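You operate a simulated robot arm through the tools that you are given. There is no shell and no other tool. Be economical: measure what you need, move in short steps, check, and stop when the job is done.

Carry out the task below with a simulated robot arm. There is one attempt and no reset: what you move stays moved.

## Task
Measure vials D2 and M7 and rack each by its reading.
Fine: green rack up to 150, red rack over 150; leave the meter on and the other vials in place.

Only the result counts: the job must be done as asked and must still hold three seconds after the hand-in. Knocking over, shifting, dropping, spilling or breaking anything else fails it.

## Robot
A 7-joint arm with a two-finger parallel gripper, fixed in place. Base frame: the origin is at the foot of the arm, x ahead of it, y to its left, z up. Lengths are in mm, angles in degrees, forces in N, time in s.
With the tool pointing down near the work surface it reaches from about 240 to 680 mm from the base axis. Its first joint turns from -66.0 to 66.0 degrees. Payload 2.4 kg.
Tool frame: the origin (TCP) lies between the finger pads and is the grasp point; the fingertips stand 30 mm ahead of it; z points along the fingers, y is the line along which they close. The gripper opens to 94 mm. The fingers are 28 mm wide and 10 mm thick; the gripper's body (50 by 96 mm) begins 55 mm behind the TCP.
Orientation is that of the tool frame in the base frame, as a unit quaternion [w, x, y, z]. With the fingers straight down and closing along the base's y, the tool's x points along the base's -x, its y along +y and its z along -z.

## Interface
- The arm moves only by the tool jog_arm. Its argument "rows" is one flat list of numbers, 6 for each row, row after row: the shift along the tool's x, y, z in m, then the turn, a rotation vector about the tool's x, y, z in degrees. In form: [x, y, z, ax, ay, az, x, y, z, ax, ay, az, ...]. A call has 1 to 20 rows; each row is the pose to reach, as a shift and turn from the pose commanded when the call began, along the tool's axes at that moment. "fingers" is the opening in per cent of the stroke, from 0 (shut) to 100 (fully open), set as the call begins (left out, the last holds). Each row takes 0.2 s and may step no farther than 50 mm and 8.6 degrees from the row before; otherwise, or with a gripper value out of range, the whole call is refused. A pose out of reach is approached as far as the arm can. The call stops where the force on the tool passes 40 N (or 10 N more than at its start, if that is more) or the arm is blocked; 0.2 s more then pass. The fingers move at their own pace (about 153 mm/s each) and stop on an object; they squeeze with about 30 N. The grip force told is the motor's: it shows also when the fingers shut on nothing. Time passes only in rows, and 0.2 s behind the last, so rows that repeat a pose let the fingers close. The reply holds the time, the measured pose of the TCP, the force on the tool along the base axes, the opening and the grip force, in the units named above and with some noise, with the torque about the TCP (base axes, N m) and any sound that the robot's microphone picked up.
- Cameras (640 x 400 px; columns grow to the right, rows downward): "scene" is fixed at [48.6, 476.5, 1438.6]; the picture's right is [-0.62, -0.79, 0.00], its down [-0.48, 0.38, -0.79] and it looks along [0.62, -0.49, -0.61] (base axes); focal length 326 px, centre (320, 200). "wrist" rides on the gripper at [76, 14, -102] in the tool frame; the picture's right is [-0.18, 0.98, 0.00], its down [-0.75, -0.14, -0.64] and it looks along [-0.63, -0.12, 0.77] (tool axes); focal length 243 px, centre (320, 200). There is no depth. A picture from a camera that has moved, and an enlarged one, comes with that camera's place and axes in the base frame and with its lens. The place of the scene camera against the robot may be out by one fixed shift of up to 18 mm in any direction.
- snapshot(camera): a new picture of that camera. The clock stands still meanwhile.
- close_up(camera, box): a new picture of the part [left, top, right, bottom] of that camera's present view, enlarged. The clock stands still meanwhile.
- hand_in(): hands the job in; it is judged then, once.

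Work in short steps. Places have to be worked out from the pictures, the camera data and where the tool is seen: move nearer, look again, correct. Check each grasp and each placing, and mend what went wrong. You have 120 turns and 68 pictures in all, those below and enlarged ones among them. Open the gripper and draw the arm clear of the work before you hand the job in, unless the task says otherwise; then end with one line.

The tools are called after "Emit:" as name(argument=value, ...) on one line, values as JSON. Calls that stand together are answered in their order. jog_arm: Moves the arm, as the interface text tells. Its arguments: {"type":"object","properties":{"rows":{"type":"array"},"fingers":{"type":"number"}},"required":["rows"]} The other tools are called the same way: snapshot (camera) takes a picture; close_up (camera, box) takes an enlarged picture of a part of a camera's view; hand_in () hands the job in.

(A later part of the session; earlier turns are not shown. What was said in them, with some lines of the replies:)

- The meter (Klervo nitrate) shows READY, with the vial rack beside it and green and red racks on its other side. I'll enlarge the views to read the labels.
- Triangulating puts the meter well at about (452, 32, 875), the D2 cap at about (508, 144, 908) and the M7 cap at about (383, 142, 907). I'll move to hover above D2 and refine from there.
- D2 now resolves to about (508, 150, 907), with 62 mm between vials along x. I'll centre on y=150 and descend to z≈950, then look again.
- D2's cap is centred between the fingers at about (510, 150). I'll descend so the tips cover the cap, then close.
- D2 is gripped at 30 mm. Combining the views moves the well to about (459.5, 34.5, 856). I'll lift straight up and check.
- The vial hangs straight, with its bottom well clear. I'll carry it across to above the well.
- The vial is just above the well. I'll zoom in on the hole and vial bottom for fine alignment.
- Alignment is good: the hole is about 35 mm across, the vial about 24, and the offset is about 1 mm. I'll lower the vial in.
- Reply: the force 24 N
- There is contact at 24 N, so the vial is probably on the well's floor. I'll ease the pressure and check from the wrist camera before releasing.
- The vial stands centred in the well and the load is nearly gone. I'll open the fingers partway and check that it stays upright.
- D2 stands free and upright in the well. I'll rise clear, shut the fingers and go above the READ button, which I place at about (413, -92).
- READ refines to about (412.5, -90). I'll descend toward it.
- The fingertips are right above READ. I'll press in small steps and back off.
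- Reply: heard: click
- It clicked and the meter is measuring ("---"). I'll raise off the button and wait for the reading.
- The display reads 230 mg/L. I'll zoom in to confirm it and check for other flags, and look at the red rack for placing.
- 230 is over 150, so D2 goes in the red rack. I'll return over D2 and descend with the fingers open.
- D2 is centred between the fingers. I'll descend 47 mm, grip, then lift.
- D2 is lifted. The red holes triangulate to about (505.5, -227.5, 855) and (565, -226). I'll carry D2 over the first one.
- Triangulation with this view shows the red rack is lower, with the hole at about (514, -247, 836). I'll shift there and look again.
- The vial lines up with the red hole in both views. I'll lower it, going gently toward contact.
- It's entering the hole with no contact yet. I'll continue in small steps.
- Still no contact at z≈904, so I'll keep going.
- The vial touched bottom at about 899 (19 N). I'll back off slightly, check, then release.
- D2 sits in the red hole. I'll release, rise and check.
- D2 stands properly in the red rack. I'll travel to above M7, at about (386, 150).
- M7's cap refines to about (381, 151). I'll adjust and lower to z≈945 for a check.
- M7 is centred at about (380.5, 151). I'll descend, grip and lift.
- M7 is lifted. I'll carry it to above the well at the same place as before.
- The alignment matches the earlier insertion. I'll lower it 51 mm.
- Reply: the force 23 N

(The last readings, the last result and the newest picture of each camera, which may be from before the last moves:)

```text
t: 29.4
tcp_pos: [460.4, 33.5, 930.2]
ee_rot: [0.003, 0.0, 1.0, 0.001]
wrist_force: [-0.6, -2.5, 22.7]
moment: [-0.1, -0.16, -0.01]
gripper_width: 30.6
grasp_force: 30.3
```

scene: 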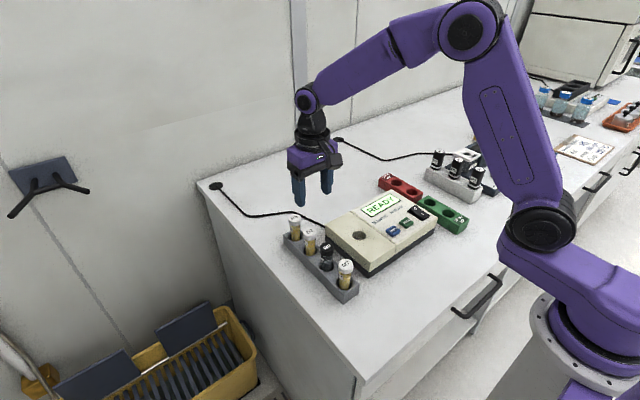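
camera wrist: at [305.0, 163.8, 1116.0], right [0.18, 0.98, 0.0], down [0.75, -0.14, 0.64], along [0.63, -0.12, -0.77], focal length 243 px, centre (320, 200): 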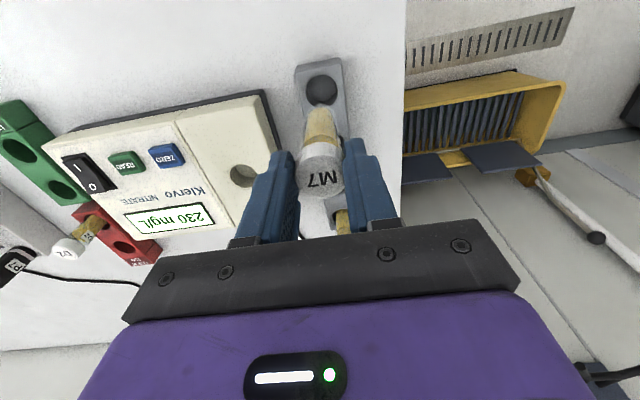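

Contact came at 23 N, about 3 mm higher than D2. I'll ease off and check the seat.

Emit:
jog_arm(rows=[0, 0, -0.002, 0, 0, 0])

Emit:
close_up(camera="wrist", box=[240, 40, 400, 220])

Emit:
close_up(camera="scene", box=[320, 180, 400, 260])

```text
t: 29.8
tcp_pos: [459.9, 33.8, 929.7]
ee_rot: [0.0, 0.0, 1.0, -0.001]
wrist_force: [1.3, 0.4, 5.8]
moment: [-0.02, -0.31, -0.03]
gripper_width: 30.7
grasp_force: 30.0
```

```text
2.22 times, centred on (320, 130) of wrist
camera zoom: at [384.2, 49.2, 1033.3], right [0.18, 0.98, 0.0], down [0.75, -0.14, 0.64], along [0.63, -0.12, -0.77], focal length 539 px, centre (320, 356)
```

zoom: 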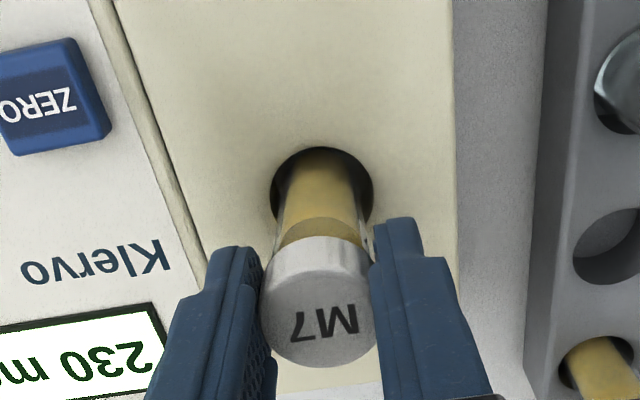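

```text
5.00 times, centred on (360, 220) of scene
camera zoom: at [48.6, 476.5, 1438.6], right [-0.62, -0.79, 0.0], down [-0.48, 0.38, -0.79], along [0.62, -0.49, -0.61], focal length 1630 px, centre (120, 100)
```

zoom: 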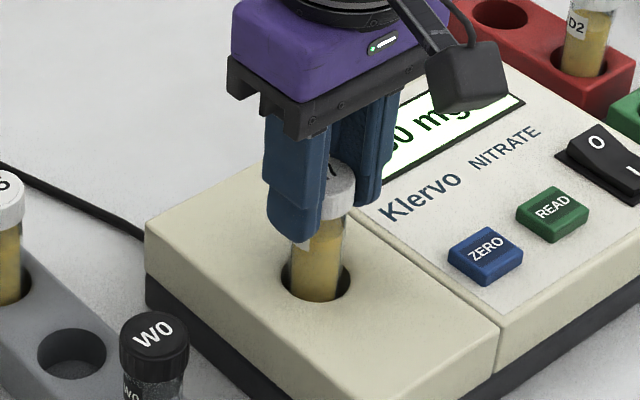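

It is seated the same as D2 was. I'll release, rise and move above READ with the fingers shut.

Emit:
jog_arm(rows=[0, 0, 0, 0, 0, 0, 0, 0, 0, 0, 0, 0, 0, 0, -0.04, 0, 0, 0, 0, 0, -0.072, 0, 0, 0], fingers=45)

Emit:
jog_arm(rows=[0.016, -0.042, 0, 0, 0, 0, 0.032, -0.084, 0, 0, 0, 0, 0.047, -0.125, 0, 0, 0, 0, 0.047, -0.125, 0.045, 0, 0, 0, 0.047, -0.125, 0.09, 0, 0, 0], fingers=0)

Emit:
close_up(camera="scene", box=[320, 160, 440, 280])

```text
t: 30.8
tcp_pos: [461.0, 34.0, 1001.5]
ee_rot: [-0.001, 0.001, 1.0, 0.0]
wrist_force: [-0.5, 0.0, 0.2]
moment: [0.01, 0.01, -0.03]
gripper_width: 42.3
grasp_force: 0.0
```

```text
t: 32.0
tcp_pos: [412.9, -90.7, 912.3]
ee_rot: [-0.001, -0.001, 1.0, 0.001]
wrist_force: [-0.4, 1.0, -0.4]
moment: [0.01, 0.0, -0.01]
gripper_width: 0.1
grasp_force: 30.3
```

```text
3.33 times, centred on (380, 220) of scene
camera zoom: at [48.6, 476.5, 1438.6], right [-0.62, -0.79, 0.0], down [-0.48, 0.38, -0.79], along [0.62, -0.49, -0.61], focal length 1087 px, centre (120, 133)
```

zoom: 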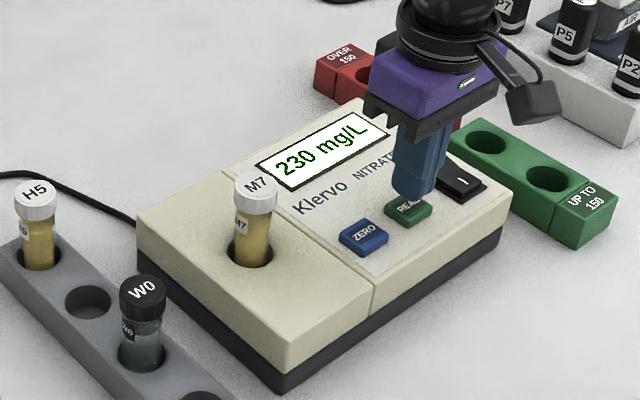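

M7 stands in the well and the fingertips are above READ. I'll press it gently until it clicks.

Emit:
jog_arm(rows=[0, 0, 0.006, 0, 0, 0, 0, 0, 0.011, 0, 0, 0, 0, 0, 0.015, 0, 0, 0, 0, 0, 0.018, 0, 0, 0])

```text
t: 33.0
tcp_pos: [413.7, -89.7, 894.2]
ee_rot: [0.0, 0.001, 1.0, -0.001]
wrist_force: [-3.6, -1.1, 10.1]
moment: [0.0, 0.1, -0.01]
gripper_width: 0.2
grasp_force: 29.8
heard: click
```

It clicked. I'll rise and wait for the reading.

Emit:
jog_arm(rows=[0, 0, -0.03, 0, 0, 0, 0, 0, -0.07, 0, 0, 0, 0, 0, -0.108, 0, 0, 0, 0, 0, -0.108, 0, 0, 0, 0, 0, -0.108, 0, 0, 0, 0, 0, -0.108, 0, 0, 0, 0, 0, -0.108, 0, 0, 0, 0, 0, -0.108, 0, 0, 0, 0, 0, -0.108, 0, 0, 0, 0, 0, -0.108, 0, 0, 0], fingers=65)

Emit:
close_up(camera="scene", box=[365, 175, 445, 225])

Emit:
snapshot(camera="wrist")

```text
t: 35.2
tcp_pos: [412.9, -91.5, 1002.8]
ee_rot: [0.0, 0.0, 1.0, 0.0]
wrist_force: [-0.3, 0.2, 0.2]
moment: [0.0, 0.0, -0.01]
gripper_width: 61.1
grasp_force: 0.2
```

```text
8.00 times, centred on (405, 200) of scene
camera zoom: at [48.6, 476.5, 1438.6], right [-0.62, -0.79, 0.0], down [-0.48, 0.38, -0.79], along [0.62, -0.49, -0.61], focal length 2608 px, centre (-360, 200)
```

zoom: 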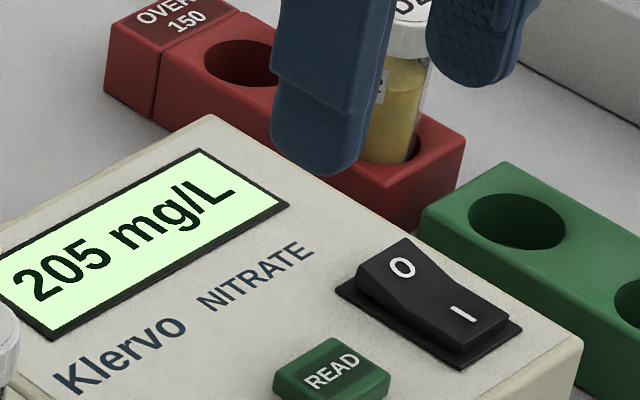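

```text
22 pictures are left
camera wrist: at [336.5, -76.0, 1106.0], right [0.18, 0.98, 0.0], down [0.75, -0.14, 0.64], along [0.63, -0.12, -0.77], focal length 243 px, centre (320, 200)
```

wrist: 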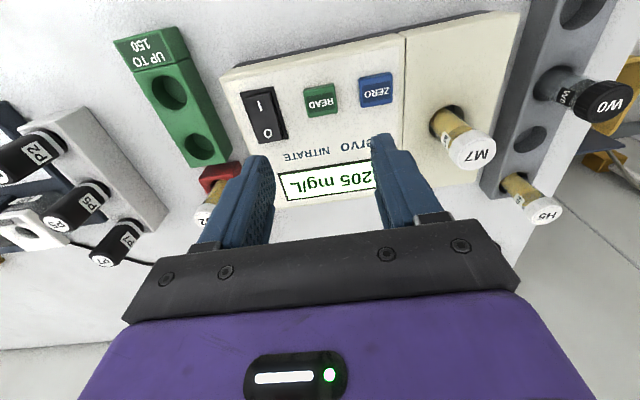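

M7 reads 205 mg/L, so it also goes in the red rack, which has one free hole. I'll go back over M7 and grip it.

Emit:
jog_arm(rows=[-0.016, 0.042, 0, 0, 0, 0, -0.032, 0.084, 0, 0, 0, 0, -0.047, 0.125, 0, 0, 0, 0, -0.047, 0.125, 0.035, 0, 0, 0, -0.047, 0.125, 0.074, 0, 0, 0], fingers=65)

Emit:
snapshot(camera="wrist")

```text
t: 36.4
tcp_pos: [461.0, 34.3, 927.7]
ee_rot: [0.0, 0.0, 1.0, 0.0]
wrist_force: [-1.2, -0.6, -0.7]
moment: [-0.03, -0.01, -0.03]
gripper_width: 61.1
grasp_force: 0.2
```

```text
21 pictures are left
camera wrist: at [384.3, 48.6, 1030.8], right [0.18, 0.98, 0.0], down [0.75, -0.14, 0.64], along [0.63, -0.12, -0.77], focal length 243 px, centre (320, 200)
```

wrist: 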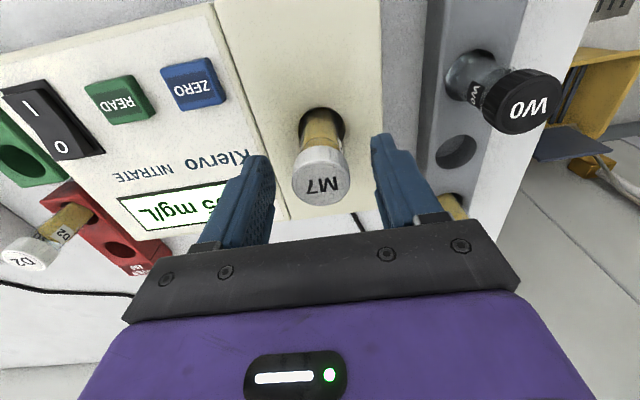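

M7 is centred. I'll grip, lift, and carry it above the free red hole, estimated at about (578, -246).

Emit:
jog_arm(rows=[0, 0, 0, 0, 0, 0, 0, 0, 0, 0, 0, 0, 0, 0, 0, 0, 0, 0, 0, 0, -0.045, 0, 0, 0, 0, 0, -0.085, 0, 0, 0], fingers=0)

Emit:
jog_arm(rows=[-0.0146, -0.0351, 0, 0, 0, 0, -0.0292, -0.0702, 0, 0, 0, 0, -0.0438, -0.1053, 0, 0, 0, 0, -0.0584, -0.1404, 0, 0, 0, 0, -0.073, -0.1755, 0, 0, 0, 0, -0.0876, -0.2106, 0, 0, 0, 0, -0.1022, -0.2457, 0, 0, 0, 0, -0.1168, -0.281, 0, 0, 0, 0, -0.1168, -0.281, 0.03, 0, 0, 0])

Emit:
close_up(camera="wrist", box=[220, 20, 420, 220])

Emit:
close_up(camera="scene", box=[350, 130, 450, 230])

```text
t: 37.6
tcp_pos: [461.0, 35.0, 1013.9]
ee_rot: [-0.001, 0.0, 1.0, 0.0]
wrist_force: [0.4, -0.4, -0.7]
moment: [-0.01, -0.03, -0.04]
gripper_width: 30.9
grasp_force: 30.5
```

```text
t: 39.6
tcp_pos: [577.6, -247.5, 982.5]
ee_rot: [0.001, -0.001, 1.0, -0.001]
wrist_force: [-0.2, -0.5, -0.1]
moment: [-0.02, 0.01, 0.02]
gripper_width: 30.9
grasp_force: 30.0
```

```text
2.00 times, centred on (320, 120) of wrist
camera zoom: at [501.9, -232.4, 1085.2], right [0.18, 0.98, 0.0], down [0.75, -0.14, 0.64], along [0.63, -0.12, -0.77], focal length 485 px, centre (320, 360)
```

zoom: 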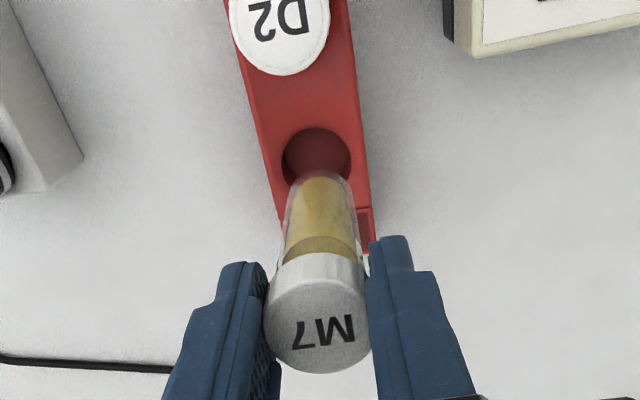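

```text
4.00 times, centred on (400, 180) of scene
camera zoom: at [48.7, 476.5, 1438.6], right [-0.62, -0.79, 0.0], down [-0.48, 0.38, -0.79], along [0.62, -0.49, -0.61], focal length 1304 px, centre (0, 280)
```

zoom: 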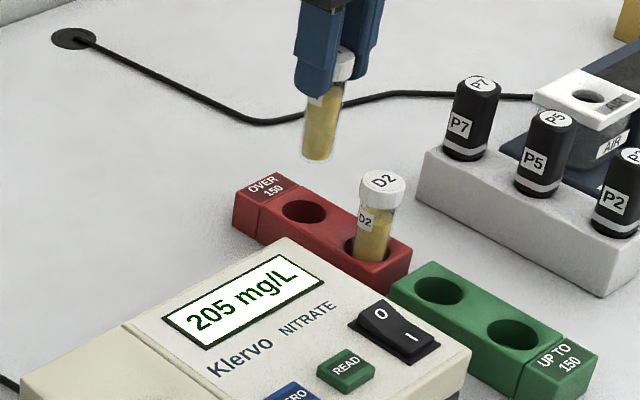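

The hole is at about (578.5, -248.5), so I'll shift about -2 mm in y and descend to just above it.

Emit:
jog_arm(rows=[-0.0005, -0.002, 0.02, 0, 0, 0, -0.0005, -0.002, 0.04, 0, 0, 0])

Emit:
close_up(camera="wrist", box=[220, 20, 420, 220])

Emit:
close_up(camera="scene", box=[350, 130, 450, 230])

```text
t: 40.2
tcp_pos: [578.2, -249.0, 941.4]
ee_rot: [0.0, 0.0, 1.0, 0.0]
wrist_force: [1.2, -1.0, 0.2]
moment: [0.03, -0.03, 0.03]
gripper_width: 30.8
grasp_force: 30.2
```

```text
2.00 times, centred on (320, 120) of wrist
camera zoom: at [502.2, -234.1, 1045.1], right [0.18, 0.98, 0.0], down [0.75, -0.14, 0.64], along [0.63, -0.12, -0.77], focal length 485 px, centre (320, 360)
```

zoom: 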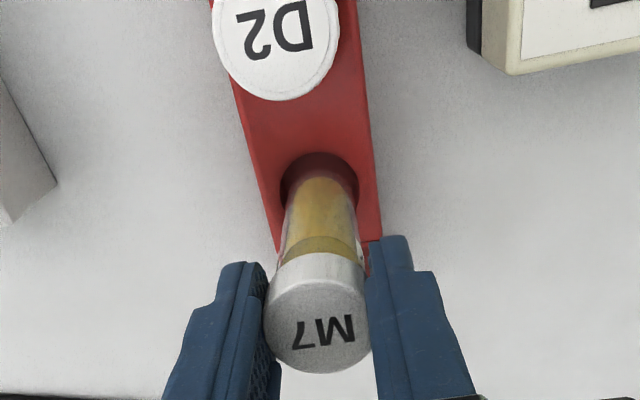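

```text
4.00 times, centred on (400, 180) of scene
camera zoom: at [48.7, 476.5, 1438.6], right [-0.62, -0.79, 0.0], down [-0.48, 0.38, -0.79], along [0.62, -0.49, -0.61], focal length 1304 px, centre (0, 280)
```

zoom: 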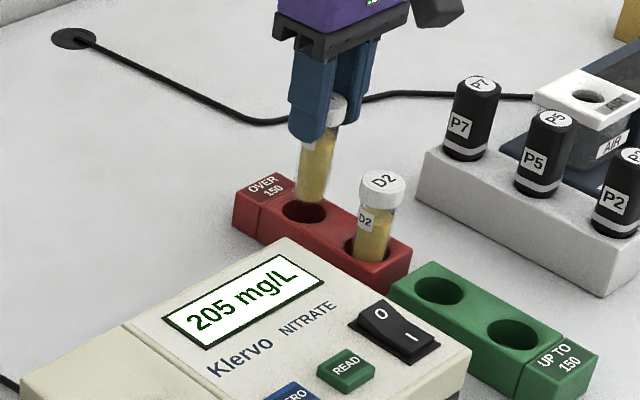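

It's aligned as D2 was. I'll lower it 38 mm, then take small steps to contact.

Emit:
jog_arm(rows=[0, 0, 0.015, 0, 0, 0, 0, 0, 0.027, 0, 0, 0, 0, 0, 0.034, 0, 0, 0, 0, 0, 0.038, 0, 0, 0])

Emit:
jog_arm(rows=[0, 0, 0.0015, 0, 0, 0, 0, 0, 0.003, 0, 0, 0])

```text
t: 41.2
tcp_pos: [577.8, -249.0, 905.4]
ee_rot: [0.001, 0.0, 1.0, 0.0]
wrist_force: [-0.1, 0.1, 0.3]
moment: [0.01, -0.04, -0.03]
gripper_width: 31.0
grasp_force: 30.2
```

```text
t: 41.8
tcp_pos: [578.5, -248.5, 902.2]
ee_rot: [0.0, 0.0, 1.0, 0.0]
wrist_force: [0.2, 0.1, -0.2]
moment: [-0.02, 0.01, 0.02]
gripper_width: 30.6
grasp_force: 30.0
```

No contact yet, so I'll take another small step.

Emit:
jog_arm(rows=[0, 0, 0.0015, 0, 0, 0, 0, 0, 0.003, 0, 0, 0])

```text
t: 42.4
tcp_pos: [577.5, -247.9, 901.0]
ee_rot: [0.002, 0.0, 1.0, -0.001]
wrist_force: [-4.3, 1.9, 21.1]
moment: [0.17, 0.36, 0.01]
gripper_width: 30.9
grasp_force: 30.3
```

It touched the floor at about 900, like D2. I'll back off 2 mm, release and rise clear.

Emit:
jog_arm(rows=[0, 0, -0.002, 0, 0, 0, 0, 0, -0.002, 0, 0, 0])

Emit:
jog_arm(rows=[0, 0, 0, 0, 0, 0, 0, 0, 0, 0, 0, 0, 0, 0, -0.04, 0, 0, 0, 0, 0, -0.08, 0, 0, 0, 0, 0, -0.12, 0, 0, 0, 0.01, 0, -0.16, 0, 0, 0, 0.02, 0, -0.2, 0, 0, 0], fingers=60)

Emit:
snapshot(camera="scene")

Emit:
close_up(camera="scene", box=[270, 150, 480, 305])

```text
t: 43.0
tcp_pos: [578.4, -249.6, 901.0]
ee_rot: [0.001, 0.0, 1.0, 0.0]
wrist_force: [4.4, -1.0, 5.9]
moment: [-0.06, -0.32, 0.03]
gripper_width: 30.9
grasp_force: 29.8
```

```text
t: 44.6
tcp_pos: [558.7, -248.4, 1100.7]
ee_rot: [0.0, -0.001, 1.0, 0.0]
wrist_force: [1.0, -0.5, 0.0]
moment: [0.02, -0.02, -0.03]
gripper_width: 56.5
grasp_force: 0.1
```

```text
16 pictures are left
```

scene: 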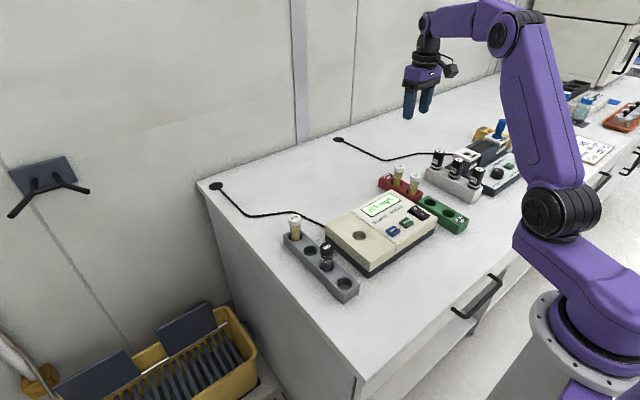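

```text
2.58 times, centred on (375, 228) of scene
camera zoom: at [48.6, 476.5, 1438.6], right [-0.62, -0.79, 0.0], down [-0.48, 0.38, -0.79], along [0.62, -0.49, -0.61], focal length 841 px, centre (178, 129)
```

zoom: 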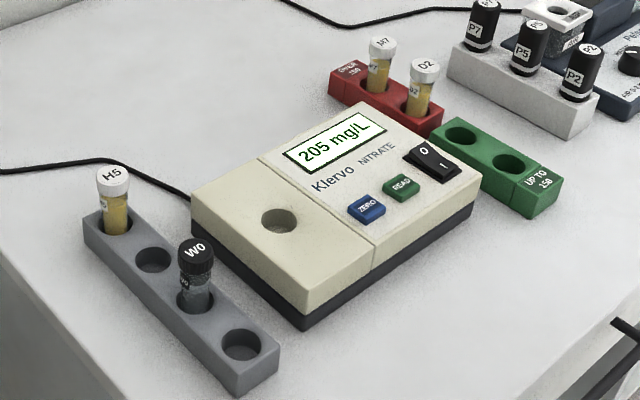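

Both vials stand in the red rack. The meter is on, the other vials are where they were, and the arm is clear, so I'm handing in.

Emit:
hand_in()

```text
The job is handed in.
```

D2 read 230 mg/L and M7 read 205 mg/L, both over 150, so both are in the red rack; the meter is still on, the other vials were not moved, and I did not zero the meter before measuring because it showed READY.
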